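You operate a simulated robot arm through the tools that you are given. There is no shell and no other tool. Be economical: measure what you need, move in short steps, check, and stop when the job is done.

The job below is to be done with a simulated two-armed robot. You get a single attempt, and the scene is never put back.

Task
Set the small slab level on the two battens with both hands.
Fine: first lay each batten along the dock's stripe of its colour; last stand the load sensor on the slab. Set down upright: load sensor.
Where things are to end (x, y in the base frame): small slab within 35 mm of [600, -660].

It is judged by the outcome, as a careful person would: the job done as asked, and still so three seconds after it is handed in. It fails if anything else is knocked over, pushed out of place, dropped, spilled or broken.

Robot
Two 6-joint arms with two-finger grippers on one trunk, on a base that drives. Base frame: it is fixed to the floor where the robot stands at the start and does not move with it; the origin is under the middle of the robot, x ahead of it, y to its left, z up. Readings come in mm, rad, newtons and seconds.
The left shoulder is at the start at [60, 143, 850], the right one opposite. With the tool pointing down near the work surface each hand reaches from about 300 to 720 mm from the robot's upright axis, wherever it stands, measured 20 degrees to its own side. Places, roughly: small slab [500, -1250, 750]; top of the small slab [600, -1200, 800]; white stripe on the tray dock [600, -800, 800]; yellow stripe on the tray dock [600, -600, 800]. Payload 2.45 kg a hand.
The TCP of each hand is the grasp point between the finger pads, 26 mm short of the fingertips. In the tool frame z runs along the fingers and y along their closing line. Largest opening 96 mm; the body of the gripper starts 69 mm behind the TCP.
Orientation is that of the tool frame in the base frame, as a unit quaternion [x, y, z, w]. With the fingers straight down and closing along the base's y, the tool's x points along the base's -x, its y along +y and its z along -z.

Tools
- The arms move only by the tool move_arm. It takes "left_steps", "right_steps" or both (then of equal length, played together; a hand with none holds still); each is a list of rows, each a list of 7 numbers: the shift along the tool's x, y, z in mm, then the turn, a rotation vector about the tool's x, y, z in rad, then the gripper command, from -1 (fully open) to 1 (shut), values between in proportion. In form: [[dx, dy, dz, wx, wy, wz, claw], ...]. A call has 1 to 8 rows; each row is the pose to reach, as a shift and turn from the pose commanded when the call began, along the tool's axes at that moment. Each row takes 0.2 s and may step no farther than 50 mm and 0.15 rad from the row before; otherwise, or with a gripper value out of range, the whole call is refused. A pose out of reach is approached as far as the arm can. The call stops where the force on the tool passes 40 N (or 10 N more than at its start, if that is more) or the arm is blocked; 0.2 s more then pass. The fingers move at their own pace and stop on an object; they squeeze with about 25 N. The grip force told is the motor's: it shows also when the fingers shut on nothing. Time passes only in rows, and 0.2 s behind the last, so rows that repeat a pose let the fingers close. It gives the time, the measured TCP pose, the force on the tool (base axes), the opening and the grip force at its end, in the units of the frame above (readings bear some noise), with the torque about the TCP (base axes, N m) and any sound that the robot's microphone picked up.
- Cameras (640 x 400 px; columns grow to the right, rows downward): "scene" is now at [133.8, -38.1, 1457.8]; the picture's right is [-0.51, -0.86, 0.00], its down [-0.67, 0.40, -0.62] and it looks along [0.54, -0.32, -0.78] (base axes); focal length 272 px, centre (320, 200). "left" rides on the left gripper at [81, -3, -98] in its tool frame; the picture's right is [0.04, 1.00, 0.00], its down [-0.73, 0.03, -0.68] and it looks along [-0.68, 0.03, 0.73] (tool axes); focal length 256 px, centre (320, 200). "right" rides on the right gripper at [82, 3, -98] in its tool frame; the picture's right is [-0.04, 1.00, 0.00], its down [-0.73, -0.03, -0.68] and it looks along [-0.68, -0.03, 0.73] (tool axes); focal length 256 px, centre (320, 200). There is no depth. A picture from a camera that has moved, and an enlarged one, comes with that camera's place and axes in the base frame and with its lens. The place of the scene camera against the robot may be out by one fixed shift of up to 18 mm in any direction.
- snapshot(camera): a new picture of that camera. It takes no simulated time.
- lift_body(by): slides the trunk up (or, below 0, down) by that many mm; the arms and the scene camera ride with it, the base frame stays. It gives what a move gives, with no picture.
- drive_base(legs): drives the robot by 1 to 6 legs, each [ahead, turn to the left] in mm and rad, along the robot's own axes; the way and the turn of a leg run together, so that a leg with both is an arc; at most 1500 mm and 3.142 rad a leg. The arms and the cameras ride along, it lands a little off, and it stops where it bumps. It gives what a move gives.
- head_to(pan, tilt): turns the head with the scene camera to pan (to the left, within 1.501 rad either way) and tilt (down, from -0.506 to 1.204), counted from straight ahead of the robot. It gives what a move gives.
- enlarge(camera, box): a new picture of the part [left, top, right, bottom] of that camera's present view, enlarged. It takes no simulated time.
- finish_job(): hands the job in; it is judged then, once.

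Work in short steps. Places have to be worked out from the pictures, the camera data and where the tool is seen: move nearer, look again, correct. Check each grasp and each placing, and mend what went wrong. You have 120 turns and 108 pictures in all, those below and enlarged ones among them. Open the grippers and draw the arms clear of the work before you hand the job in, unless the task says otherwise; then end with one line.

The tools are called after ">>>" as name(argument=value, ...) on one line, values as JSON. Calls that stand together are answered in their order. move_arm: Moves the arms, as the interface text tells. Its arguments: {"type":"object","properties":{"left_steps":{"type":"array","items":{"type":"array","items":{"type":"number"}}},"right_steps":{"type":"array","items":{"type":"array","items":{"type":"number"}}}},"required":[]} The other tools are called the same way: lift_body (by) slides the trunk up or down; drive_base (legs) drives the base; head_to (pan, tilt) turns the head that bears the scene camera; snapshot (camera) takes a picture; enlarge (camera, box) takes an enlarged picture of a part of a camera's view; finish_job () hands the job in.

At the start:

```text
time_s: 0.0
left_ee_pos: [436.1, -51.8, 1119.2]
left_tool_rot: [0.001, 1.0, 0.0, 0.001]
left_ft_force: [-0.2, -0.7, -0.5]
left_torque: [0.0, -0.01, 0.0]
left_width: 96.0
left_grasp_force: 0.0
right_ee_pos: [301.5, -415.3, 1063.0]
right_tool_rot: [0.0, 1.0, 0.0, 0.0]
right_ft_force: [0.0, -0.2, 0.0]
right_torque: [0.04, -0.02, 0.04]
right_width: 95.8
right_grasp_force: 0.0
trunk travel left (down, up): [-475.0, 115.0]
robot x, y, heading: [-0.5, -2.0, 0.001]
head pan, tilt: [-0.536, 0.899]
```

scene: 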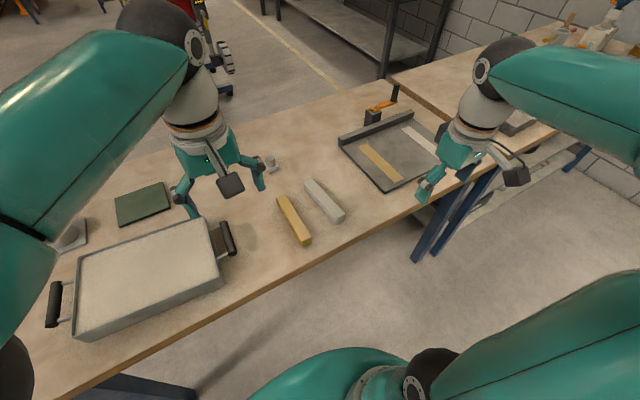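
right: 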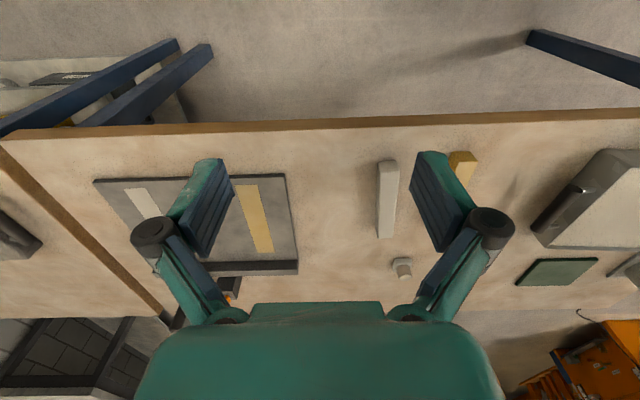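
left: 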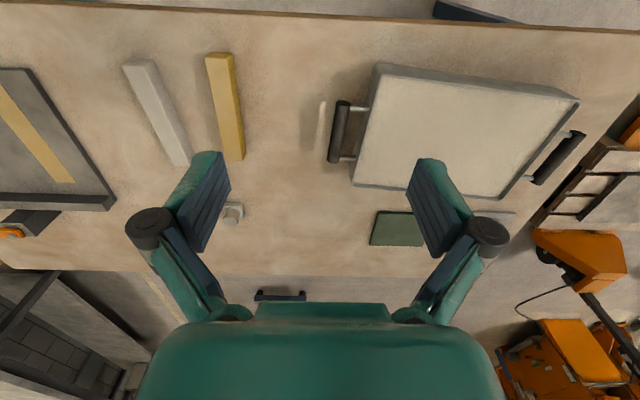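

The dock and battens are on the near bench, and the slab seems to be on the bench farther right. I'll turn the head to see the slab and the dock.

>>> head_to(pan=-1.1, tilt=0.7)

>>> snapshot(camera="scene")

>>> enlarge(camera="right", box=[80, 130, 480, 380])

```text
time_s: 1.0
left_ee_pos: [436.4, -51.1, 1120.8]
left_tool_rot: [0.001, 1.0, 0.0, 0.0]
left_ft_force: [1.0, 0.2, -0.3]
left_torque: [0.0, 0.02, -0.04]
left_width: 95.6
left_grasp_force: 0.1
right_ee_pos: [301.7, -416.4, 1063.2]
right_tool_rot: [0.001, 1.0, 0.0, 0.0]
right_ft_force: [-0.3, -0.5, -0.4]
right_torque: [0.01, 0.0, -0.02]
right_width: 96.1
right_grasp_force: 0.1
trunk travel left (down, up): [-475.0, 115.0]
robot x, y, heading: [-4.0, 0.3, -0.002]
head pan, tilt: [-1.1, 0.7]
```

```text
104 pictures are left
camera scene: at [107.4, -75.1, 1473.8], right [-0.89, -0.45, 0.0], down [-0.29, 0.57, -0.76], along [0.35, -0.68, -0.64], focal length 272 px, centre (320, 200)
```

scene: 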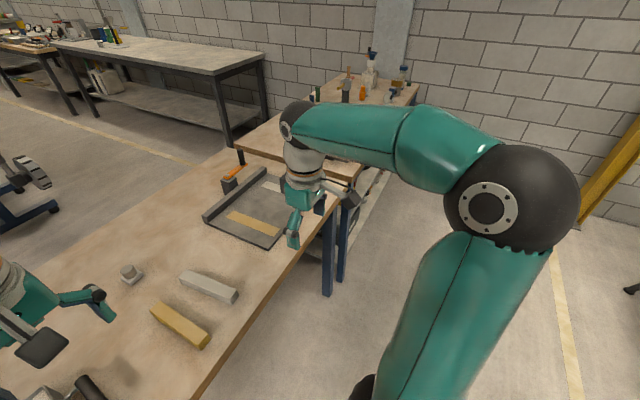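

```text
1.60 times, centred on (280, 255) of right
camera zoom: at [220.5, -413.3, 1161.5], right [0.04, 1.0, 0.0], down [0.73, -0.03, 0.68], along [0.68, -0.03, -0.73], focal length 410 px, centre (384, 112)
```

zoom: 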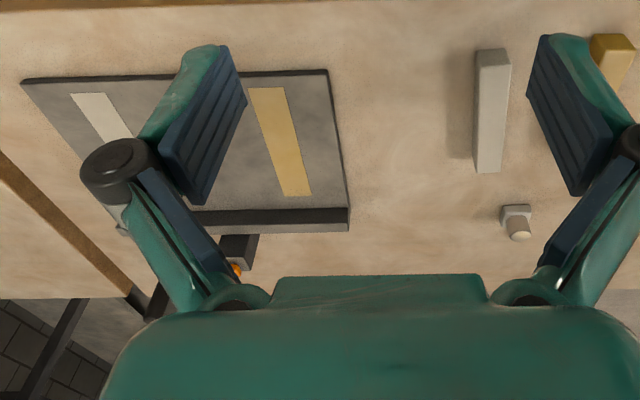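

Only the slab is hidden by the arm. From about (0, -470) both battens and the dock should be in reach, so I'll drive there by turning right, going ahead and turning back.

>>> drive_base(legs=[[0, -1.571], [470, 0], [0, 1.571]])

>>> head_to(pan=-0.2, tilt=0.9)

>>> snapshot(camera="scene")

>>> snapshot(camera="right")

>>> snapshot(camera="left")

```text
time_s: 4.7
left_ee_pos: [71.1, -436.0, 1118.3]
left_tool_rot: [0.602, 0.799, 0.001, 0.0]
left_ft_force: [0.0, 0.3, -0.6]
left_torque: [0.01, -0.02, -0.05]
left_width: 96.0
left_grasp_force: 0.1
right_ee_pos: [-312.4, -410.3, 1061.3]
right_tool_rot: [0.599, 0.801, 0.001, 0.0]
right_ft_force: [0.0, -0.1, -0.6]
right_torque: [-0.04, 0.01, -0.01]
right_width: 96.2
right_grasp_force: 0.1
trunk travel left (down, up): [-475.0, 115.0]
robot x, y, heading: [39.2, 11.3, -1.302]
head pan, tilt: [-1.1, 0.7]
stopped in leg 1: the robot was blocked; the commanded pose is now the measured one
```

```text
time_s: 5.9
left_ee_pos: [72.4, -434.7, 1120.3]
left_tool_rot: [0.603, 0.798, 0.0, 0.001]
left_ft_force: [-0.9, -0.3, 0.0]
left_torque: [0.0, 0.01, -0.01]
left_width: 96.0
left_grasp_force: 0.2
right_ee_pos: [-312.4, -409.5, 1064.5]
right_tool_rot: [0.6, 0.8, 0.0, 0.0]
right_ft_force: [-1.2, -0.1, 0.8]
right_torque: [-0.02, 0.01, -0.01]
right_width: 96.1
right_grasp_force: 0.0
trunk travel left (down, up): [-475.0, 115.0]
robot x, y, heading: [41.1, 9.6, -1.305]
head pan, tilt: [-0.201, 0.901]
```

```text
102 pictures are left
camera scene: at [69.0, -122.5, 1457.7], right [-1.0, -0.06, 0.0], down [-0.05, 0.78, -0.62], along [0.04, -0.62, -0.78], focal length 272 px, centre (320, 200)
```

scene: 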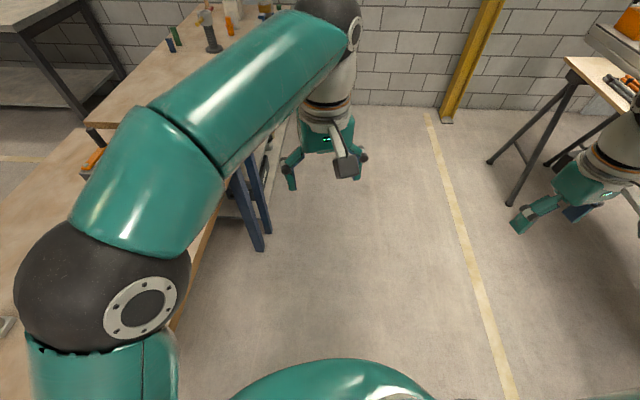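

```text
101 pictures are left
camera right: at [-331.9, -331.2, 1162.0], right [0.97, 0.24, 0.0], down [0.18, -0.71, 0.68], along [0.17, -0.66, -0.73], focal length 256 px, centre (320, 200)
```

right: 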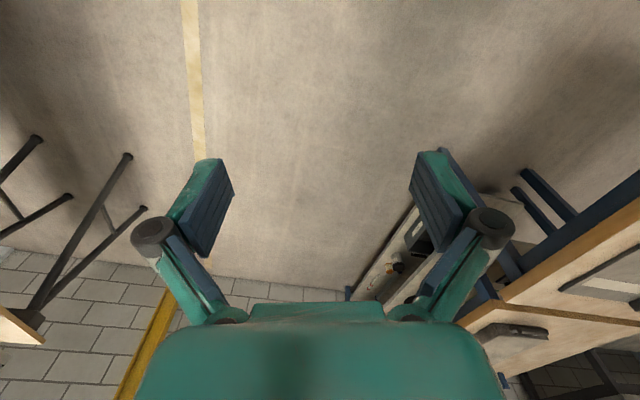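

```text
100 pictures are left
camera left: at [47.4, -357.1, 1219.5], right [0.95, 0.31, 0.0], down [0.23, -0.7, 0.68], along [0.21, -0.65, -0.73], focal length 256 px, centre (320, 200)
```

left: 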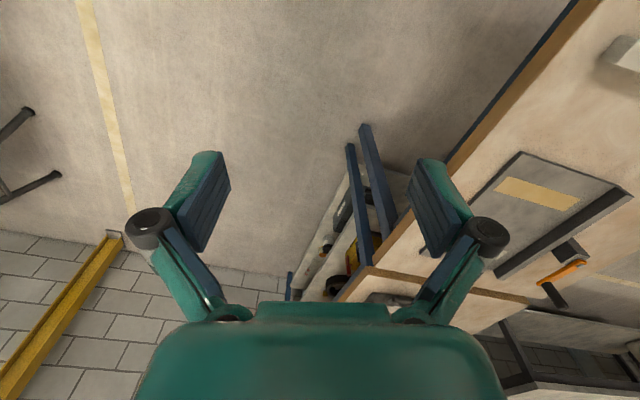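

The base touched the bench while turning. I'll turn part-way back, back off from the bench and then go along it.

>>> drive_base(legs=[[0, 0.7], [-280, 0], [0, -0.965]])

```text
time_s: 12.9
left_ee_pos: [-248.9, -283.0, 1144.9]
left_tool_rot: [0.684, 0.729, -0.028, -0.008]
left_ft_force: [0.4, 0.7, 0.6]
left_torque: [-0.03, 0.0, 0.01]
left_width: 95.8
left_grasp_force: 0.0
right_ee_pos: [-643.2, -140.6, 1062.6]
right_tool_rot: [0.703, 0.711, 0.002, -0.001]
right_ft_force: [-0.9, -0.1, 0.4]
right_torque: [0.0, -0.01, 0.0]
right_width: 95.7
right_grasp_force: 0.0
trunk travel left (down, up): [-475.0, 115.0]
robot x, y, heading: [-162.2, 172.4, -1.57]
head pan, tilt: [-0.201, 0.901]
stopped in leg 3: the robot was blocked; the commanded pose is now the measured one
```

The left arm's pose changed a little and the robot reports it was blocked, so I'll look around before moving on.

>>> snapshot(camera="left")

>>> head_to(pan=1.2, tilt=0.7)

>>> snapshot(camera="scene")

```text
99 pictures are left
camera left: at [-253.3, -197.6, 1241.7], right [0.99, 0.1, -0.05], down [0.11, -0.71, 0.7], along [0.04, -0.7, -0.72], focal length 256 px, centre (320, 200)
```

left: 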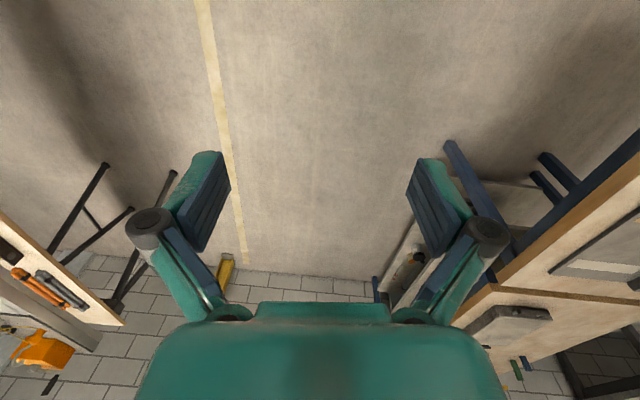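

```text
time_s: 14.4
left_ee_pos: [-249.6, -281.7, 1146.3]
left_tool_rot: [0.684, 0.729, -0.026, -0.006]
left_ft_force: [0.7, 0.0, -0.1]
left_torque: [0.03, -0.01, -0.02]
left_width: 96.0
left_grasp_force: 0.0
right_ee_pos: [-641.3, -141.3, 1064.7]
right_tool_rot: [0.703, 0.711, 0.002, 0.0]
right_ft_force: [0.2, 0.8, 0.2]
right_torque: [0.01, 0.01, -0.03]
right_width: 96.1
right_grasp_force: 0.1
trunk travel left (down, up): [-475.0, 115.0]
robot x, y, heading: [-165.8, 168.9, -1.573]
head pan, tilt: [1.201, 0.7]
```

```text
98 pictures are left
camera scene: at [-77.8, 78.2, 1473.9], right [-0.37, -0.93, 0.0], down [-0.6, 0.24, -0.76], along [0.71, -0.28, -0.64], focal length 272 px, centre (320, 200)
```

scene: 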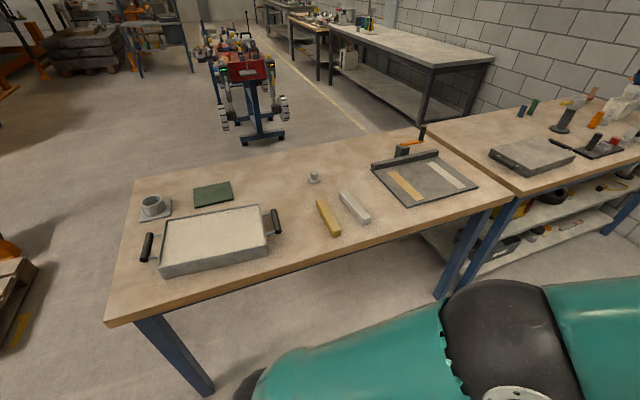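

The bench looks undisturbed, and the slab is the grey box on the second bench. I'm at heading -1.57 now, so I'll drive ahead along the bench.

>>> drive_base(legs=[[300, 0]])

```text
time_s: 16.5
left_ee_pos: [-251.0, -584.5, 1145.6]
left_tool_rot: [0.685, 0.728, -0.027, -0.007]
left_ft_force: [-0.8, -0.4, 0.1]
left_torque: [0.02, 0.01, 0.0]
left_width: 95.7
left_grasp_force: 0.1
right_ee_pos: [-643.5, -443.3, 1064.0]
right_tool_rot: [0.703, 0.711, 0.001, 0.001]
right_ft_force: [0.0, -0.2, 0.2]
right_torque: [0.06, 0.0, 0.0]
right_width: 95.8
right_grasp_force: 0.0
trunk travel left (down, up): [-475.0, 115.0]
robot x, y, heading: [-165.8, -128.0, -1.577]
head pan, tilt: [1.201, 0.7]
```

>>> drive_base(legs=[[345, 0], [0, 1.577]])

>>> head_to(pan=0.0, tilt=0.7)

>>> snapshot(camera="scene")

```text
time_s: 22.0
left_ee_pos: [233.8, -698.4, 1146.6]
left_tool_rot: [0.133, 0.991, -0.026, 0.011]
left_ft_force: [-0.4, 0.4, -0.2]
left_torque: [-0.1, 0.01, 0.02]
left_width: 96.0
left_grasp_force: 0.0
right_ee_pos: [-25.1, -1023.5, 1066.1]
right_tool_rot: [0.159, 0.987, -0.001, -0.001]
right_ft_force: [-0.1, 0.7, 0.8]
right_torque: [0.02, 0.05, 0.0]
right_width: 95.9
right_grasp_force: 0.1
trunk travel left (down, up): [-475.0, 115.0]
robot x, y, heading: [-182.3, -508.2, -0.322]
head pan, tilt: [1.201, 0.7]
stopped in leg 2: the robot was blocked; the commanded pose is now the measured one
```

```text
time_s: 23.4
left_ee_pos: [234.3, -700.6, 1146.8]
left_tool_rot: [0.132, 0.991, -0.024, 0.009]
left_ft_force: [-0.3, -0.5, 0.5]
left_torque: [-0.01, 0.0, -0.01]
left_width: 96.1
left_grasp_force: 0.1
right_ee_pos: [-26.1, -1026.0, 1063.9]
right_tool_rot: [0.159, 0.987, 0.0, 0.0]
right_ft_force: [-0.1, -0.1, 0.6]
right_torque: [-0.01, 0.01, -0.02]
right_width: 96.0
right_grasp_force: 0.0
trunk travel left (down, up): [-475.0, 115.0]
robot x, y, heading: [-177.9, -511.0, -0.316]
head pan, tilt: [0.0, 0.7]
```

```text
97 pictures are left
camera scene: at [-34.2, -556.1, 1473.8], right [-0.31, -0.95, 0.0], down [-0.61, 0.2, -0.76], along [0.73, -0.24, -0.64], focal length 272 px, centre (320, 200)
```

scene: 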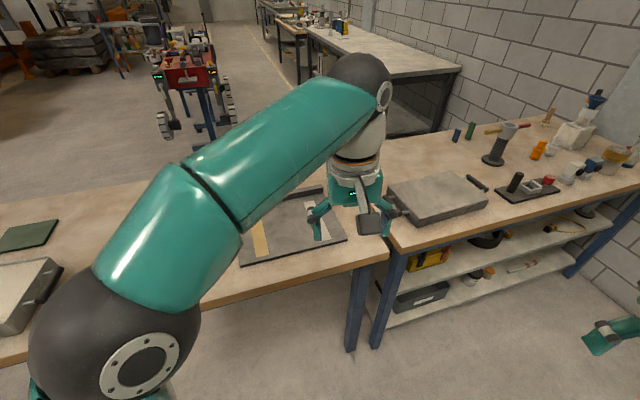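

The left tool pose shifted and turning left stops at heading -0.32. I need to see what the robot is touching, so I'll look to the left and steeply down.

>>> head_to(pan=1.0, tilt=1.1)

>>> snapshot(camera="scene")

>>> head_to(pan=-1.4, tilt=0.9)

>>> snapshot(camera="scene")

```text
time_s: 24.6
left_ee_pos: [232.9, -699.7, 1146.3]
left_tool_rot: [0.133, 0.991, -0.024, 0.01]
left_ft_force: [-0.4, 0.1, -0.8]
left_torque: [0.01, -0.06, -0.01]
left_width: 96.0
left_grasp_force: 0.0
right_ee_pos: [-24.6, -1026.5, 1065.6]
right_tool_rot: [0.158, 0.987, 0.0, -0.001]
right_ft_force: [0.1, -0.3, 0.4]
right_torque: [-0.02, 0.01, 0.02]
right_width: 96.1
right_grasp_force: 0.0
trunk travel left (down, up): [-475.0, 115.0]
robot x, y, heading: [-182.5, -508.5, -0.319]
head pan, tilt: [1.0, 1.1]
```

```text
96 pictures are left
camera scene: at [-65.8, -489.8, 1443.8], right [0.63, -0.78, 0.0], down [-0.69, -0.56, -0.45], along [0.35, 0.29, -0.89], focal length 272 px, centre (320, 200)
```

scene: 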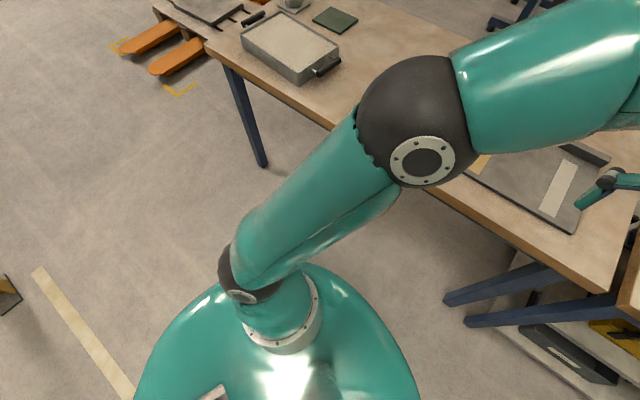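

```text
time_s: 26.8
left_ee_pos: [233.6, -699.8, 1147.4]
left_tool_rot: [0.133, 0.991, -0.026, 0.01]
left_ft_force: [-0.4, 0.1, -0.2]
left_torque: [0.0, 0.0, -0.01]
left_width: 95.9
left_grasp_force: 0.1
right_ee_pos: [-26.4, -1025.6, 1064.5]
right_tool_rot: [0.158, 0.988, 0.0, -0.001]
right_ft_force: [0.6, -0.1, 0.4]
right_torque: [0.0, 0.0, 0.01]
right_width: 96.1
right_grasp_force: 0.0
trunk travel left (down, up): [-475.0, 115.0]
robot x, y, heading: [-184.5, -511.2, -0.316]
head pan, tilt: [-1.4, 0.901]
```

```text
95 pictures are left
camera scene: at [-126.0, -604.2, 1457.7], right [-0.99, 0.15, 0.0], down [0.11, 0.78, -0.62], along [-0.09, -0.61, -0.78], focal length 272 px, centre (320, 200)
```

scene: 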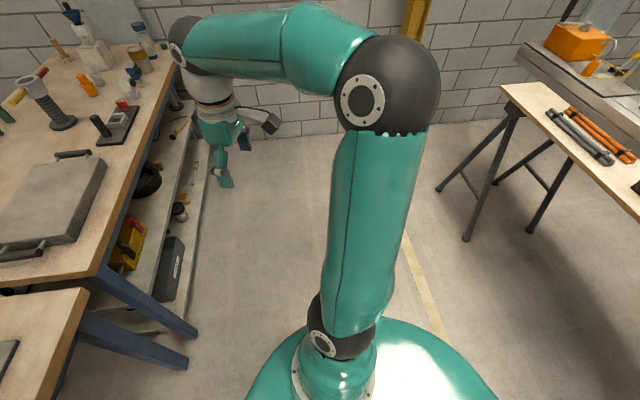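

I see no contact with the arms; the elbow is high and the floor looks clear. I'll try the rest of the turn again in a small step.

>>> drive_base(legs=[[0, 0.319]])

```text
time_s: 28.4
left_ee_pos: [272.7, -560.3, 1146.6]
left_tool_rot: [-0.026, 0.999, -0.023, 0.013]
left_ft_force: [0.5, 0.5, -1.3]
left_torque: [0.01, -0.02, -0.01]
left_width: 96.2
left_grasp_force: 0.1
right_ee_pos: [128.8, -951.0, 1064.6]
right_tool_rot: [0.0, 1.0, 0.001, -0.001]
right_ft_force: [0.0, 0.6, -0.5]
right_torque: [0.0, -0.02, -0.01]
right_width: 95.8
right_grasp_force: 0.1
trunk travel left (down, up): [-475.0, 115.0]
robot x, y, heading: [-183.7, -519.2, 0.004]
head pan, tilt: [-1.4, 0.901]
```

The turn worked, so large turns in one leg were probably the issue. I'll drive ahead to about x = 5 and look at everything.

>>> drive_base(legs=[[190, 0]])

>>> head_to(pan=0.0, tilt=0.95)

>>> snapshot(camera="scene")

>>> snapshot(camera="left")

>>> snapshot(camera="right")

```text
time_s: 29.9
left_ee_pos: [463.7, -560.4, 1145.6]
left_tool_rot: [-0.025, 0.999, -0.024, 0.015]
left_ft_force: [0.9, 0.4, -0.1]
left_torque: [-0.01, 0.03, 0.0]
left_width: 96.0
left_grasp_force: 0.0
right_ee_pos: [320.8, -951.5, 1064.6]
right_tool_rot: [0.0, 1.0, 0.0, -0.001]
right_ft_force: [0.7, 0.6, -0.7]
right_torque: [-0.01, 0.09, -0.01]
right_width: 96.0
right_grasp_force: 0.1
trunk travel left (down, up): [-475.0, 115.0]
robot x, y, heading: [9.6, -516.0, 0.002]
head pan, tilt: [-1.4, 0.901]
```

```text
time_s: 31.5
left_ee_pos: [463.4, -561.0, 1146.3]
left_tool_rot: [-0.026, 0.999, -0.023, 0.014]
left_ft_force: [0.5, -0.8, -0.6]
left_torque: [-0.03, 0.02, 0.02]
left_width: 95.9
left_grasp_force: 0.1
right_ee_pos: [319.6, -950.1, 1065.5]
right_tool_rot: [0.0, 1.0, 0.0, -0.001]
right_ft_force: [0.3, -0.8, 0.7]
right_torque: [0.01, -0.01, 0.03]
right_width: 96.3
right_grasp_force: 0.1
trunk travel left (down, up): [-475.0, 115.0]
robot x, y, heading: [11.2, -519.5, 0.003]
head pan, tilt: [0.0, 0.949]
```

```text
94 pictures are left
camera scene: at [152.1, -521.8, 1454.0], right [0.0, -1.0, 0.0], down [-0.81, 0.0, -0.58], along [0.58, 0.0, -0.81], focal length 272 px, centre (320, 200)
```

scene: 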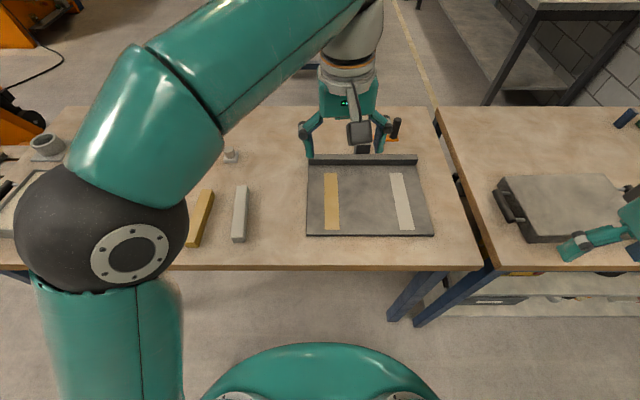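

```text
93 pictures are left
camera left: at [378.7, -563.4, 1244.7], right [-0.09, 0.99, -0.05], down [0.71, 0.1, 0.7], along [0.7, 0.03, -0.72], focal length 256 px, centre (320, 200)
```

left: 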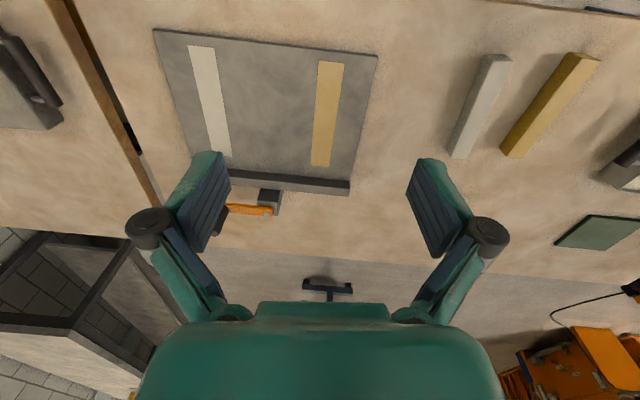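

```text
92 pictures are left
camera right: at [237.2, -948.2, 1164.6], right [0.04, 1.0, 0.0], down [0.73, -0.03, 0.68], along [0.68, -0.03, -0.74], focal length 256 px, centre (320, 200)
```

right: 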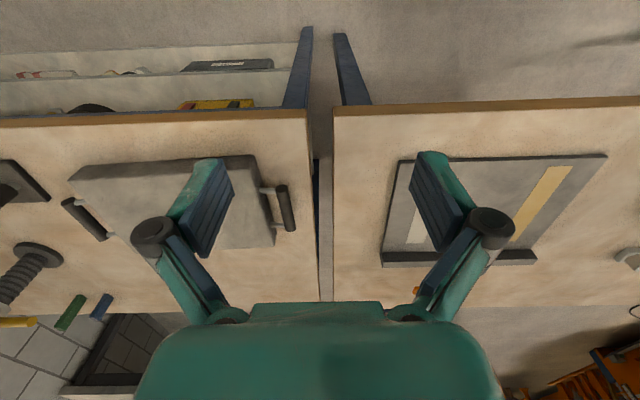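

The table/dock surface is at about z = 800, the stripes are near (606, -555) and (606, -763), and the battens near (550, -200) and (555, -305). I'll move the left hand over to the yellow batten, straighten it, and keep it clear of the right hand.

>>> move_arm(left_steps=[[0, 45, 15, -0.006, 0.0035, 0.0065, -1], [0, 90, 30, -0.012, 0.007, 0.013, -1], [0, 135, 45, -0.018, 0.0105, 0.02, -1], [0, 180, 60, -0.023, 0.014, 0.026, -1], [0, 225, 75, -0.029, 0.0175, 0.033, -1], [0, 270, 90, -0.035, 0.021, 0.039, -1], [0, 315, 105, -0.04, 0.0245, 0.046, -1], [0, 360, 120, -0.046, 0.028, 0.052, -1]])

>>> snapshot(camera="left")

```text
time_s: 33.3
left_ee_pos: [447.8, -204.9, 1010.3]
left_tool_rot: [0.001, 1.0, 0.0, 0.0]
left_ft_force: [-0.4, -0.2, -0.9]
left_torque: [-0.04, 0.01, 0.01]
left_width: 96.0
left_grasp_force: 0.1
right_ee_pos: [319.2, -951.2, 1066.1]
right_tool_rot: [0.0, 1.0, 0.0, 0.0]
right_ft_force: [0.1, -0.2, -0.7]
right_torque: [0.01, -0.01, 0.02]
right_width: 96.2
right_grasp_force: 0.0
trunk travel left (down, up): [-475.0, 115.0]
robot x, y, heading: [15.0, -522.3, 0.001]
head pan, tilt: [0.0, 0.949]
```

```text
91 pictures are left
camera left: at [366.6, -208.7, 1109.6], right [-0.04, 1.0, 0.0], down [0.73, 0.03, 0.68], along [0.68, 0.03, -0.73], focal length 256 px, centre (320, 200)
```

left: 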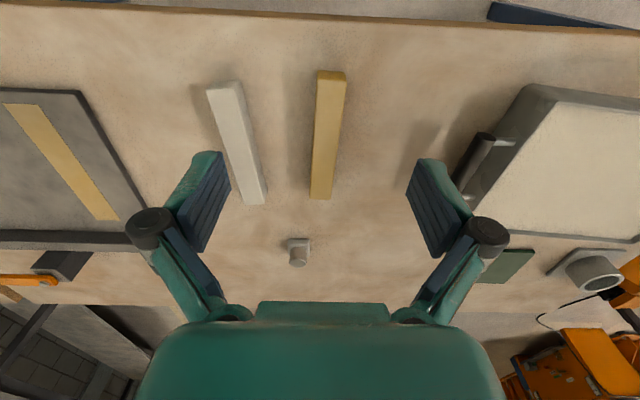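

Yellow batten centre is about (542, -194), lying along x; white about (556, -301) with yaw about 0.08. I'll bring the left hand down to just above the yellow batten and check.

>>> move_arm(left_steps=[[-47, 6, 0, 0, 0, 0, -1], [-94, 11, 0, 0, 0, 0, -1], [-94, 11, 45, 0, 0, 0, -1], [-94, 11, 90, 0, 0, 0, -1], [-94, 11, 130, 0, 0, 0, -1], [-94, 11, 130, 0, 0, 0, -1]])

>>> snapshot(camera="left")

>>> snapshot(camera="scene")

```text
time_s: 34.7
left_ee_pos: [543.0, -195.7, 880.6]
left_tool_rot: [0.0, 1.0, 0.0, 0.001]
left_ft_force: [-0.7, -0.4, -1.1]
left_torque: [0.01, -0.03, 0.02]
left_width: 96.2
left_grasp_force: 0.0
right_ee_pos: [319.0, -950.9, 1066.1]
right_tool_rot: [0.0, 1.0, -0.001, -0.001]
right_ft_force: [0.5, -0.1, -0.7]
right_torque: [-0.01, 0.03, -0.03]
right_width: 95.7
right_grasp_force: 0.0
trunk travel left (down, up): [-475.0, 115.0]
robot x, y, heading: [9.8, -523.3, -0.002]
head pan, tilt: [0.0, 0.949]
```

```text
90 pictures are left
camera left: at [461.5, -199.8, 980.8], right [-0.04, 1.0, 0.0], down [0.73, 0.03, 0.68], along [0.68, 0.03, -0.73], focal length 256 px, centre (320, 200)
```

left: 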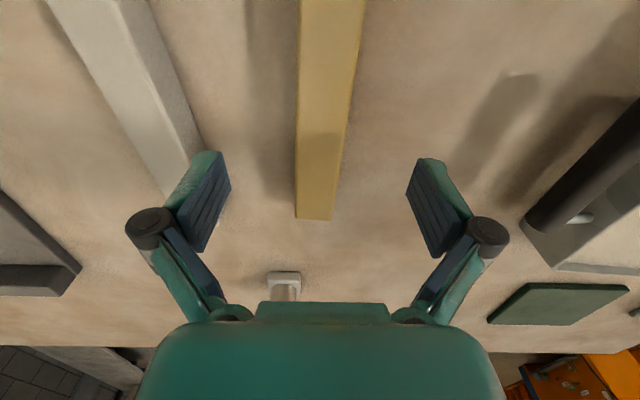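

```text
89 pictures are left
camera scene: at [152.0, -521.8, 1454.1], right [0.0, -1.0, 0.0], down [-0.81, 0.0, -0.58], along [0.58, 0.0, -0.81], focal length 272 px, centre (320, 200)
```

scene: 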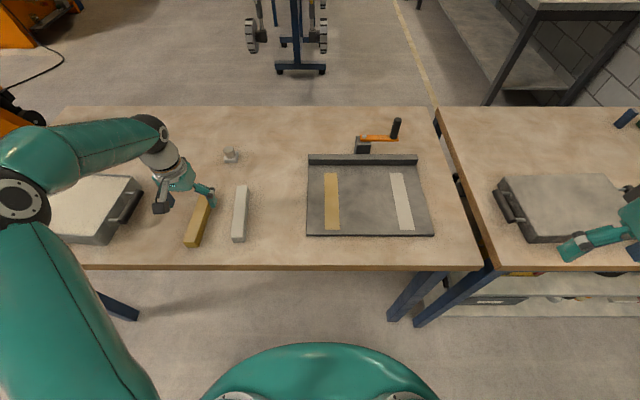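

The batten is centred between the fingers, its top at about z = 821. I'll lower 50 mm and close.

>>> move_arm(left_steps=[[0, 0, 25, 0, 0, 0, -1], [0, 0, 50, 0, 0, 0, -1], [0, 0, 50, 0, 0, 0, -1], [0, 0, 50, 0, 0, 0, 1], [0, 0, 50, 0, 0, 0, 1], [0, 0, 50, 0, 0, 0, 1], [0, 0, 50, 0, 0, 0, 1], [0, 0, 50, 0, 0, 0, 1]])

```text
time_s: 36.5
left_ee_pos: [543.1, -196.2, 831.0]
left_tool_rot: [0.001, 1.0, 0.0, 0.0]
left_ft_force: [0.5, 0.6, 1.0]
left_torque: [-0.01, 0.02, 0.04]
left_width: 31.4
left_grasp_force: 25.1
right_ee_pos: [318.3, -951.0, 1065.1]
right_tool_rot: [0.0, 1.0, 0.0, -0.001]
right_ft_force: [0.5, 0.0, 0.6]
right_torque: [0.0, 0.02, 0.0]
right_width: 96.1
right_grasp_force: 0.2
trunk travel left (down, up): [-475.0, 115.0]
robot x, y, heading: [8.6, -520.1, -0.003]
head pan, tilt: [0.0, 0.949]
```

Gripped at a width of 31 mm. I'll lift it and check.

>>> move_arm(left_steps=[[0, 0, -30, 0, 0, 0, 1], [0, 0, -70, 0, 0, 0, 1], [0, 0, -110, 0, 0, 0, 1]])

>>> snapshot(camera="left")

```text
time_s: 37.3
left_ee_pos: [542.3, -196.5, 942.1]
left_tool_rot: [0.0, 1.0, -0.001, 0.0]
left_ft_force: [-0.4, 0.0, 0.5]
left_torque: [-0.01, -0.06, -0.02]
left_width: 0.0
left_grasp_force: 25.2
right_ee_pos: [318.3, -951.6, 1066.3]
right_tool_rot: [0.0, 1.0, 0.0, -0.001]
right_ft_force: [-0.3, -0.4, 0.5]
right_torque: [0.01, -0.01, 0.0]
right_width: 96.1
right_grasp_force: 0.0
trunk travel left (down, up): [-475.0, 115.0]
robot x, y, heading: [13.1, -523.9, -0.002]
head pan, tilt: [0.0, 0.949]
```

```text
88 pictures are left
camera left: at [460.5, -199.3, 1042.1], right [-0.04, 1.0, 0.0], down [0.73, 0.03, 0.68], along [0.68, 0.03, -0.73], focal length 256 px, centre (320, 200)
```

left: 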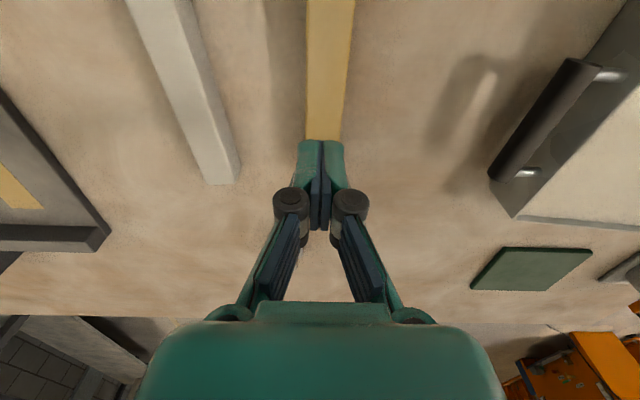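

The grip slipped, so the fingers held only the very top edge. I'll open, go lower to z = 812 and grip again.

>>> move_arm(left_steps=[[0, 0, 0, 0, 0, 0, -1], [0, 0, 0, 0, 0, 0, -1], [0, 0, 0, 0, 0, 0, -1], [0, 0, 45, 0, 0, 0, -1], [0, 0, 90, 0, 0, 0, -1], [0, 0, 112, 0, 0, 0, -1], [0, 0, 128, 0, 0, 0, -1], [0, 0, 128, 0, 0, 0, -1]])

>>> snapshot(camera="left")

>>> enlarge(camera="scene", box=[100, 120, 300, 260])

```text
time_s: 39.1
left_ee_pos: [542.9, -196.9, 812.9]
left_tool_rot: [0.0, 1.0, 0.001, 0.0]
left_ft_force: [0.9, 0.3, 0.3]
left_torque: [-0.02, 0.04, 0.0]
left_width: 95.7
left_grasp_force: 0.1
right_ee_pos: [319.1, -951.4, 1065.2]
right_tool_rot: [0.0, 1.0, 0.0, -0.001]
right_ft_force: [-0.1, 0.3, 0.1]
right_torque: [0.0, 0.02, 0.0]
right_width: 96.1
right_grasp_force: 0.1
trunk travel left (down, up): [-475.0, 115.0]
robot x, y, heading: [10.2, -521.0, -0.002]
head pan, tilt: [0.0, 0.949]
```

```text
87 pictures are left
camera left: at [461.7, -199.3, 912.9], right [-0.04, 1.0, 0.0], down [0.73, 0.03, 0.68], along [0.68, 0.03, -0.73], focal length 256 px, centre (320, 200)
```

left: 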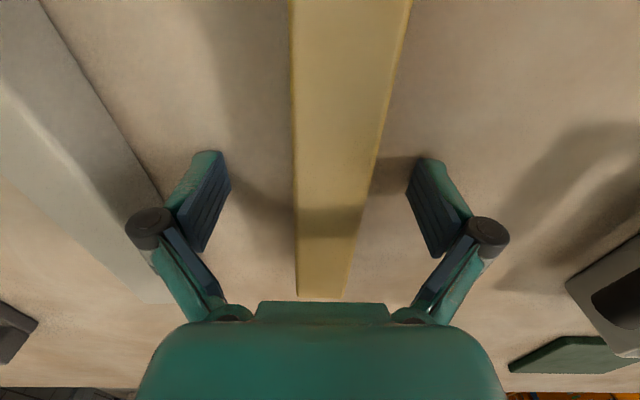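

```text
2.86 times, centred on (200, 190) of scene
camera zoom: at [152.1, -521.7, 1454.0], right [0.0, -1.0, 0.0], down [-0.81, 0.0, -0.58], along [0.58, 0.0, -0.81], focal length 778 px, centre (663, 229)
```

zoom: 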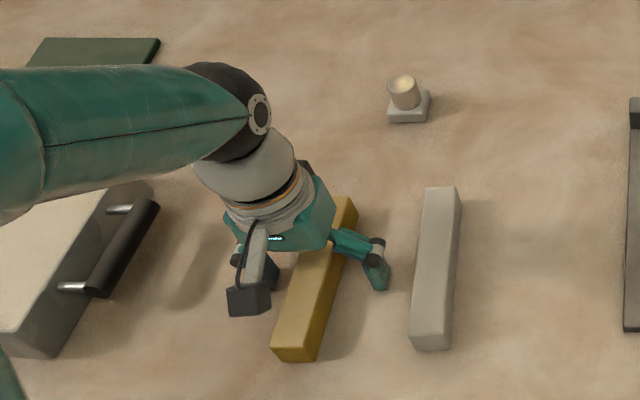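

Still no contact at fingertips of z ≈ 787. I'll go 8 mm lower and close.

>>> move_arm(left_steps=[[0, 0, 4, 0, 0, 0, -1], [0, 0, 8, 0, 0, 0, -1], [0, 0, 8, 0, 0, 0, 1], [0, 0, 8, 0, 0, 0, 1], [0, 0, 8, 0, 0, 0, 1], [0, 0, 8, 0, 0, 0, 1], [0, 0, 8, 0, 0, 0, 1]])

>>> snapshot(camera="left")

```text
time_s: 40.0
left_ee_pos: [545.1, -201.8, 821.1]
left_tool_rot: [-0.001, 1.0, 0.001, 0.013]
left_ft_force: [-6.9, -26.7, 62.5]
left_torque: [-1.08, 0.8, 0.14]
left_width: 71.7
left_grasp_force: 38.8
right_ee_pos: [313.0, -954.6, 1067.6]
right_tool_rot: [-0.001, 1.0, 0.003, 0.002]
right_ft_force: [0.5, 0.1, -0.1]
right_torque: [0.03, -0.02, 0.04]
right_width: 95.8
right_grasp_force: 0.1
trunk travel left (down, up): [-475.0, 115.0]
robot x, y, heading: [11.1, -522.5, -0.004]
head pan, tilt: [0.0, 0.949]
stopped in row 4 (left hand): the force on the tool passed its limit at 45 N (the readings are from after the stop); the commanded pose is now the measured one
```

```text
85 pictures are left
camera left: at [460.6, -205.4, 917.5], right [-0.04, 1.0, 0.0], down [0.72, 0.03, 0.7], along [0.7, 0.03, -0.72], focal length 256 px, centre (320, 200)
```

left: 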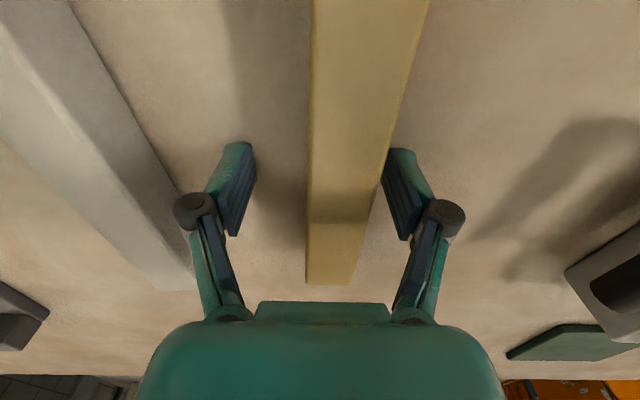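

The fingertips swing down while closing and pressed on the table. I'll open, straighten, set the height to about 825 and close again.

>>> move_arm(left_steps=[[0, 0, -4, 0, 0, 0, -1], [3, 5, -10, 0, 0.026, 0, -1], [3, 5, -10, 0, 0.026, 0, -1], [3, 5, -4, 0, 0.026, 0, -1], [3, 5, -4, 0, 0.026, 0, -1]])

```text
time_s: 41.1
left_ee_pos: [543.1, -192.1, 813.6]
left_tool_rot: [-0.001, 1.0, 0.0, -0.009]
left_ft_force: [-0.1, 0.8, -0.1]
left_torque: [0.04, 0.0, -0.01]
left_width: 96.2
left_grasp_force: 0.1
right_ee_pos: [318.0, -950.8, 1065.5]
right_tool_rot: [0.0, 1.0, 0.0, -0.001]
right_ft_force: [-0.5, -0.3, 0.0]
right_torque: [-0.01, 0.0, -0.01]
right_width: 96.2
right_grasp_force: 0.0
trunk travel left (down, up): [-475.0, 115.0]
robot x, y, heading: [6.0, -523.7, -0.003]
head pan, tilt: [0.0, 0.949]
```

>>> move_arm(left_steps=[[0, -3, -10, 0, -0.018, 0, -1], [0, -3, -10, 0, -0.018, 0, 0], [0, -3, -10, 0, -0.018, 0, 1], [0, -3, -10, 0, -0.018, 0, 1], [0, -3, -10, 0, -0.018, 0, 1], [0, -3, -10, 0, -0.018, 0, 1]])

>>> snapshot(camera="left")

```text
time_s: 42.5
left_ee_pos: [542.4, -195.3, 825.2]
left_tool_rot: [0.0, 1.0, 0.001, 0.003]
left_ft_force: [3.5, -8.2, 27.9]
left_torque: [-0.51, 0.35, 0.12]
left_width: 31.1
left_grasp_force: 25.1
right_ee_pos: [316.9, -952.5, 1066.6]
right_tool_rot: [0.0, 1.0, 0.001, 0.0]
right_ft_force: [0.4, 0.2, 0.1]
right_torque: [-0.02, -0.01, 0.0]
right_width: 96.0
right_grasp_force: 0.0
trunk travel left (down, up): [-475.0, 115.0]
robot x, y, heading: [11.1, -523.2, -0.0]
head pan, tilt: [0.0, 0.949]
```

```text
84 pictures are left
camera left: at [460.3, -199.2, 925.0], right [-0.04, 1.0, 0.0], down [0.73, 0.03, 0.68], along [0.68, 0.03, -0.73], focal length 256 px, centre (320, 200)
```

left: 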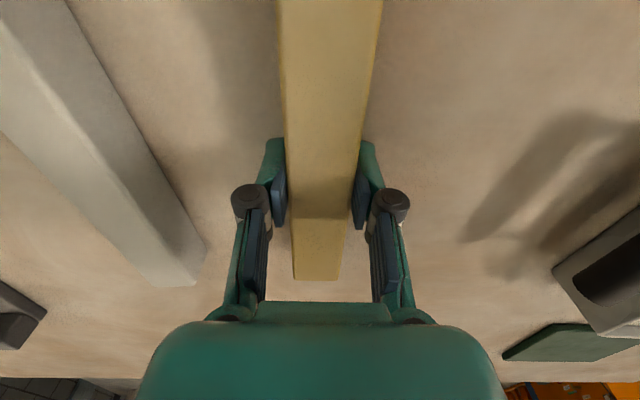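

The fingertips rest on the table at z ≈ 798 and hold the batten. I'll lift slowly.

>>> move_arm(left_steps=[[0, 0, -3, 0, 0, 0, 1], [0, 0, -8, 0, 0, 0, 1], [0, 0, -15, 0, 0, 0, 1], [0, 0, -24, 0, 0, 0, 1], [0, 0, -32, 0, 0, 0, 1]])

>>> snapshot(camera="left")

```text
time_s: 43.8
left_ee_pos: [542.3, -193.9, 855.1]
left_tool_rot: [0.001, 1.0, 0.001, 0.0]
left_ft_force: [-1.0, -0.8, -0.1]
left_torque: [-0.01, 0.0, 0.01]
left_width: 31.3
left_grasp_force: 24.5
right_ee_pos: [318.9, -951.1, 1065.6]
right_tool_rot: [0.0, 1.0, 0.001, -0.001]
right_ft_force: [0.6, -0.3, 0.0]
right_torque: [-0.01, 0.0, 0.02]
right_width: 95.9
right_grasp_force: 0.0
trunk travel left (down, up): [-475.0, 115.0]
robot x, y, heading: [11.6, -524.1, -0.001]
head pan, tilt: [0.0, 0.949]
```

```text
83 pictures are left
camera left: at [460.9, -197.2, 954.7], right [-0.04, 1.0, 0.0], down [0.73, 0.03, 0.68], along [0.68, 0.03, -0.73], focal length 256 px, centre (320, 200)
```

left: 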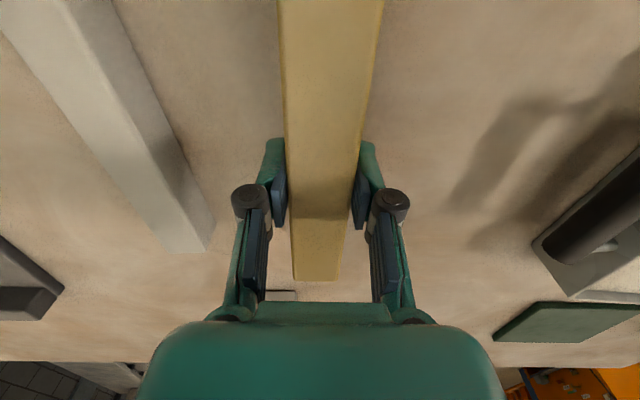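

The batten is firmly held. I'll raise it and carry it toward the yellow stripe.

>>> move_arm(left_steps=[[0, 0, -30, 0, 0, 0, 1], [-4, -25, -60, 0, 0, 0, 1], [-12, -65, -65, 0, 0, 0, 1], [-20, -110, -65, 0, 0, 0, 1], [-28, -155, -65, 0, 0, 0, 1], [-36, -200, -65, 0, 0, 0, 1], [-44, -245, -65, 0, 0, 0, 1], [-50, -285, -65, 0, 0, 0, 1]])

>>> move_arm(left_steps=[[-6, -35, 0, 0, 0, 0, 1], [-12, -65, 0, 0, 0, 0, 1], [-12, -76, 0, 0, 0, 0, 1], [-12, -76, 0, 0, 0, 0, 1]])

>>> snapshot(camera="left")

>>> enlarge(camera="scene", box=[260, 120, 460, 250])

```text
time_s: 45.5
left_ee_pos: [592.2, -479.4, 918.5]
left_tool_rot: [0.0, 1.0, 0.001, 0.0]
left_ft_force: [0.1, 0.0, -0.9]
left_torque: [0.0, 0.0, 0.0]
left_width: 31.2
left_grasp_force: 24.6
right_ee_pos: [319.3, -951.5, 1065.9]
right_tool_rot: [0.0, 1.0, 0.0, 0.0]
right_ft_force: [0.0, -0.1, -0.7]
right_torque: [0.05, -0.01, 0.03]
right_width: 95.9
right_grasp_force: 0.1
trunk travel left (down, up): [-475.0, 115.0]
robot x, y, heading: [10.4, -525.3, 0.002]
head pan, tilt: [0.0, 0.949]
```

```text
time_s: 46.5
left_ee_pos: [604.9, -555.9, 919.8]
left_tool_rot: [0.0, 1.0, 0.001, -0.001]
left_ft_force: [-0.5, 0.6, -0.7]
left_torque: [-0.01, 0.02, 0.0]
left_width: 31.4
left_grasp_force: 25.5
right_ee_pos: [320.1, -950.2, 1066.3]
right_tool_rot: [0.0, 1.0, 0.0, -0.002]
right_ft_force: [0.2, 0.0, 0.2]
right_torque: [-0.03, -0.03, 0.0]
right_width: 95.7
right_grasp_force: 0.0
trunk travel left (down, up): [-475.0, 115.0]
robot x, y, heading: [6.0, -522.9, -0.006]
head pan, tilt: [0.0, 0.949]
```

```text
82 pictures are left
camera left: at [523.5, -559.1, 1019.0], right [-0.04, 1.0, 0.0], down [0.73, 0.03, 0.68], along [0.68, 0.03, -0.73], focal length 256 px, centre (320, 200)
```

left: 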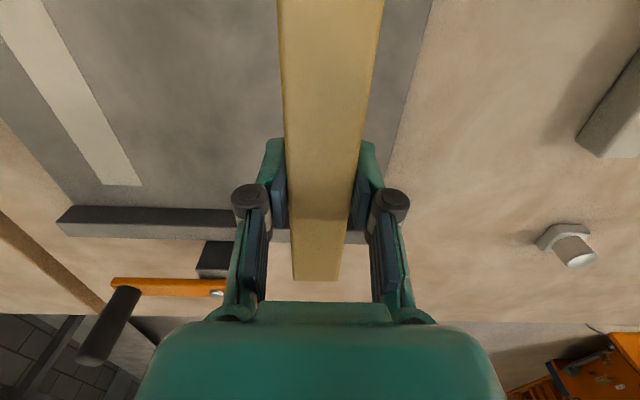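

```text
3.08 times, centred on (360, 185) of scene
camera zoom: at [152.5, -521.7, 1454.0], right [0.0, -1.0, 0.0], down [-0.81, 0.0, -0.58], along [0.58, 0.0, -0.81], focal length 838 px, centre (197, 246)
```

zoom: 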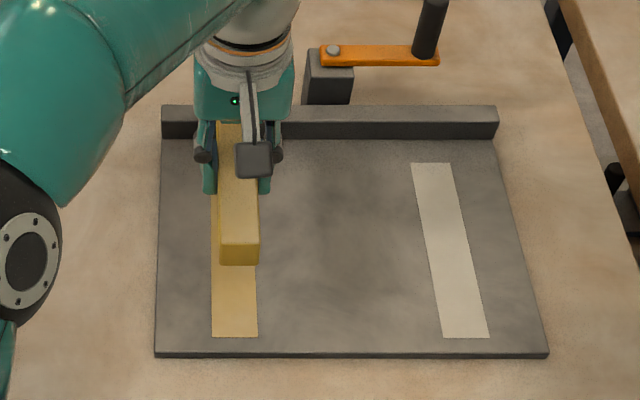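

The batten is over the yellow stripe and parallel to it. I'll lower it to just above the dock and check with the wrist and scene cameras.

>>> move_arm(left_steps=[[0, 0, 30, 0, 0, 0, 1], [0, 0, 55, 0, 0, 0, 1], [0, 0, 75, 0, 0, 0, 1], [0, 0, 75, 0, 0, 0, 1]])

>>> enlarge(camera="scene", box=[260, 120, 460, 250])

```text
time_s: 47.5
left_ee_pos: [603.9, -556.2, 843.4]
left_tool_rot: [0.0, 1.0, 0.001, 0.0]
left_ft_force: [0.8, 1.0, -0.1]
left_torque: [0.02, 0.01, 0.0]
left_width: 31.2
left_grasp_force: 25.1
right_ee_pos: [319.1, -950.6, 1066.0]
right_tool_rot: [0.0, 1.0, 0.0, -0.001]
right_ft_force: [0.5, -0.4, 1.5]
right_torque: [0.01, -0.02, 0.02]
right_width: 95.8
right_grasp_force: 0.1
trunk travel left (down, up): [-475.0, 115.0]
robot x, y, heading: [6.7, -520.9, -0.004]
head pan, tilt: [0.0, 0.949]
```

```text
3.08 times, centred on (360, 185) of scene
camera zoom: at [152.2, -521.7, 1454.0], right [0.0, -1.0, 0.0], down [-0.81, 0.0, -0.58], along [0.58, 0.0, -0.81], focal length 838 px, centre (197, 246)
```

zoom: 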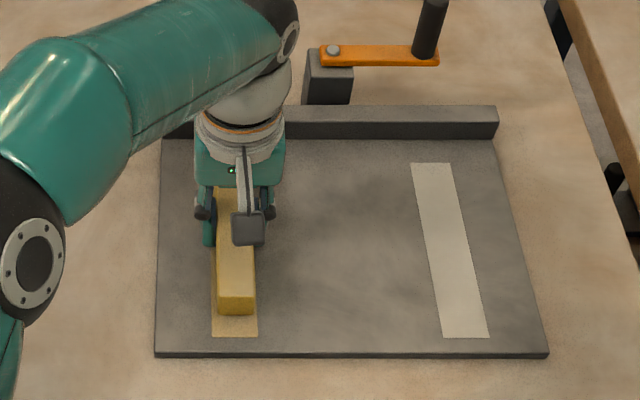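

Aligned with the stripe. I'll lower in fine steps until it touches.

>>> move_arm(left_steps=[[0, 0, 3, 0, 0, 0, 1], [0, 0, 6, 0, 0, 0, 1], [0, 0, 8, 0, 0, 0, 1], [0, 0, 10, 0, 0, 0, 1], [0, 0, 10, 0, 0, 0, 1]])

```text
time_s: 48.8
left_ee_pos: [604.4, -555.4, 838.0]
left_tool_rot: [0.0, 1.0, -0.001, 0.003]
left_ft_force: [1.9, -0.1, 22.9]
left_torque: [0.16, 0.85, -0.03]
left_width: 31.1
left_grasp_force: 25.0
right_ee_pos: [316.6, -950.8, 1067.6]
right_tool_rot: [-0.001, 1.0, 0.0, 0.0]
right_ft_force: [0.1, -0.2, -0.3]
right_torque: [-0.01, 0.0, 0.04]
right_width: 96.1
right_grasp_force: 0.1
trunk travel left (down, up): [-475.0, 115.0]
robot x, y, heading: [11.8, -521.9, -0.002]
head pan, tilt: [0.0, 0.949]
```

It's resting on the dock. I'll relieve the press, open slightly, and rise.

>>> move_arm(left_steps=[[0, 0, -4, 0, 0, 0, 1], [0, 0, -5, 0, 0, 0, 0.1], [0, 0, -6, 0, 0, 0, 0.1], [0, 0, -6, 0, 0, 0, 0.1], [0, 0, -30, 0, 0, 0, 0.1], [0, 0, -70, 0, 0, 0, -0.5], [0, 0, -110, 0, 0, 0, -1]])

>>> enlarge(camera="scene", box=[260, 120, 460, 250])

```text
time_s: 50.4
left_ee_pos: [603.9, -555.9, 945.4]
left_tool_rot: [0.001, 1.0, 0.0, 0.0]
left_ft_force: [0.5, 0.2, 0.8]
left_torque: [0.01, -0.04, 0.0]
left_width: 96.3
left_grasp_force: 0.1
right_ee_pos: [318.8, -951.4, 1066.4]
right_tool_rot: [0.0, 1.0, 0.001, -0.001]
right_ft_force: [-0.1, 0.1, -0.7]
right_torque: [-0.01, 0.0, 0.01]
right_width: 96.0
right_grasp_force: 0.0
trunk travel left (down, up): [-475.0, 115.0]
robot x, y, heading: [9.9, -523.2, -0.0]
head pan, tilt: [0.0, 0.949]
```

```text
3.08 times, centred on (360, 185) of scene
camera zoom: at [151.9, -521.8, 1454.0], right [0.0, -1.0, 0.0], down [-0.81, 0.0, -0.58], along [0.58, 0.0, -0.81], focal length 838 px, centre (197, 246)
```

zoom: 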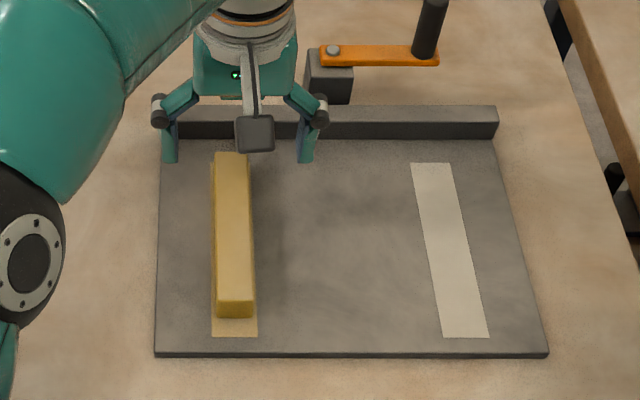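

The yellow batten lies on its stripe. Next I'll clear the left hand off to the left, so the right hand can fetch the white batten.

>>> move_arm(left_steps=[[0, 10, -45, 0, 0, 0, -1], [15, 50, -60, 0, 0, 0, -1], [30, 95, -70, 0, 0, 0, -1], [45, 140, -75, 0, 0, 0, -1], [60, 185, -80, 0, 0, 0, -1], [75, 230, -85, 0, 0, 0, -1], [90, 275, -90, 0, 0, 0, -1], [105, 320, -95, 0, 0, 0, -1]])

>>> move_arm(left_steps=[[15, 45, -5, 0, 0, 0, -1], [30, 90, -10, 0, 0, 0, -1], [45, 135, -15, 0, 0, 0, -1], [60, 175, -20, 0, 0, 0, -1], [60, 175, -20, 0, 0, 0, -1], [60, 175, -20, 0, 0, 0, -1], [60, 175, -20, 0, 0, 0, -1]], right_steps=[[-10, 45, 0, 0, 0, 0, -1], [-20, 90, 0, 0, 0, 0, -1], [-30, 135, 0, 0, 0, 0, -1], [-40, 180, 0, 0, 0, 0, -1], [-50, 225, 0, 0, 0, 0, -1], [-60, 270, 0, 0, 0, 0, -1], [-70, 315, 0, 0, 0, 0, -1]])

>>> move_arm(right_steps=[[-10, 45, 0, 0, 0, 0, -1], [-20, 90, 0, 0, 0, 0, -1], [-30, 135, 10, 0, 0, 0, -1], [-40, 180, 30, 0, 0, 0, -1], [-50, 225, 50, 0, 0, 0, -1], [-60, 270, 70, 0, 0, 0, -1], [-70, 310, 90, 0, 0, 0, -1], [-70, 320, 110, 0, 0, 0, -1]])

>>> snapshot(camera="right")

>>> snapshot(camera="scene")

```text
time_s: 52.1
left_ee_pos: [499.3, -234.6, 1040.0]
left_tool_rot: [0.001, 1.0, 0.001, 0.001]
left_ft_force: [-0.4, 0.0, -0.2]
left_torque: [-0.01, -0.01, 0.01]
left_width: 96.0
left_grasp_force: 0.0
right_ee_pos: [318.2, -951.0, 1066.0]
right_tool_rot: [0.0, 1.0, 0.0, -0.001]
right_ft_force: [0.5, 0.5, -0.6]
right_torque: [-0.02, -0.04, -0.02]
right_width: 95.9
right_grasp_force: 0.2
trunk travel left (down, up): [-475.0, 115.0]
robot x, y, heading: [13.2, -524.2, 0.0]
head pan, tilt: [0.0, 0.949]
```

```text
time_s: 53.8
left_ee_pos: [440.2, -58.8, 1060.6]
left_tool_rot: [0.0, 1.0, 0.0, 0.0]
left_ft_force: [0.4, 0.6, -0.7]
left_torque: [0.02, 0.01, -0.01]
left_width: 96.0
left_grasp_force: 0.0
right_ee_pos: [389.5, -634.9, 1065.8]
right_tool_rot: [0.001, 1.0, -0.001, -0.001]
right_ft_force: [0.2, 0.0, 0.0]
right_torque: [-0.03, 0.01, 0.01]
right_width: 96.0
right_grasp_force: 0.0
trunk travel left (down, up): [-475.0, 115.0]
robot x, y, heading: [8.6, -522.0, -0.002]
head pan, tilt: [0.0, 0.949]
```

```text
refused: row 4 steps farther than a row can; nothing moved
```

```text
78 pictures are left
camera right: at [307.2, -631.4, 1164.9], right [0.04, 1.0, 0.0], down [0.73, -0.03, 0.68], along [0.68, -0.03, -0.74], focal length 256 px, centre (320, 200)
```

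right: 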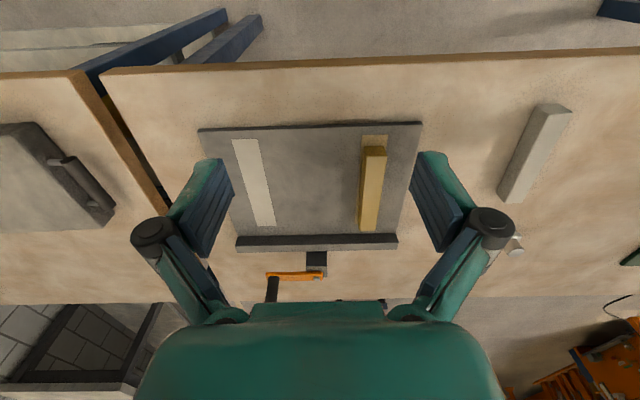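

```text
77 pictures are left
camera scene: at [152.8, -520.8, 1453.9], right [0.0, -1.0, 0.0], down [-0.81, 0.0, -0.58], along [0.58, 0.0, -0.81], focal length 272 px, centre (320, 200)
```

scene: 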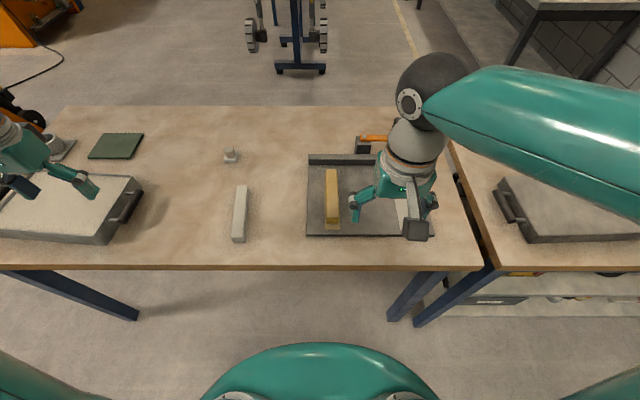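

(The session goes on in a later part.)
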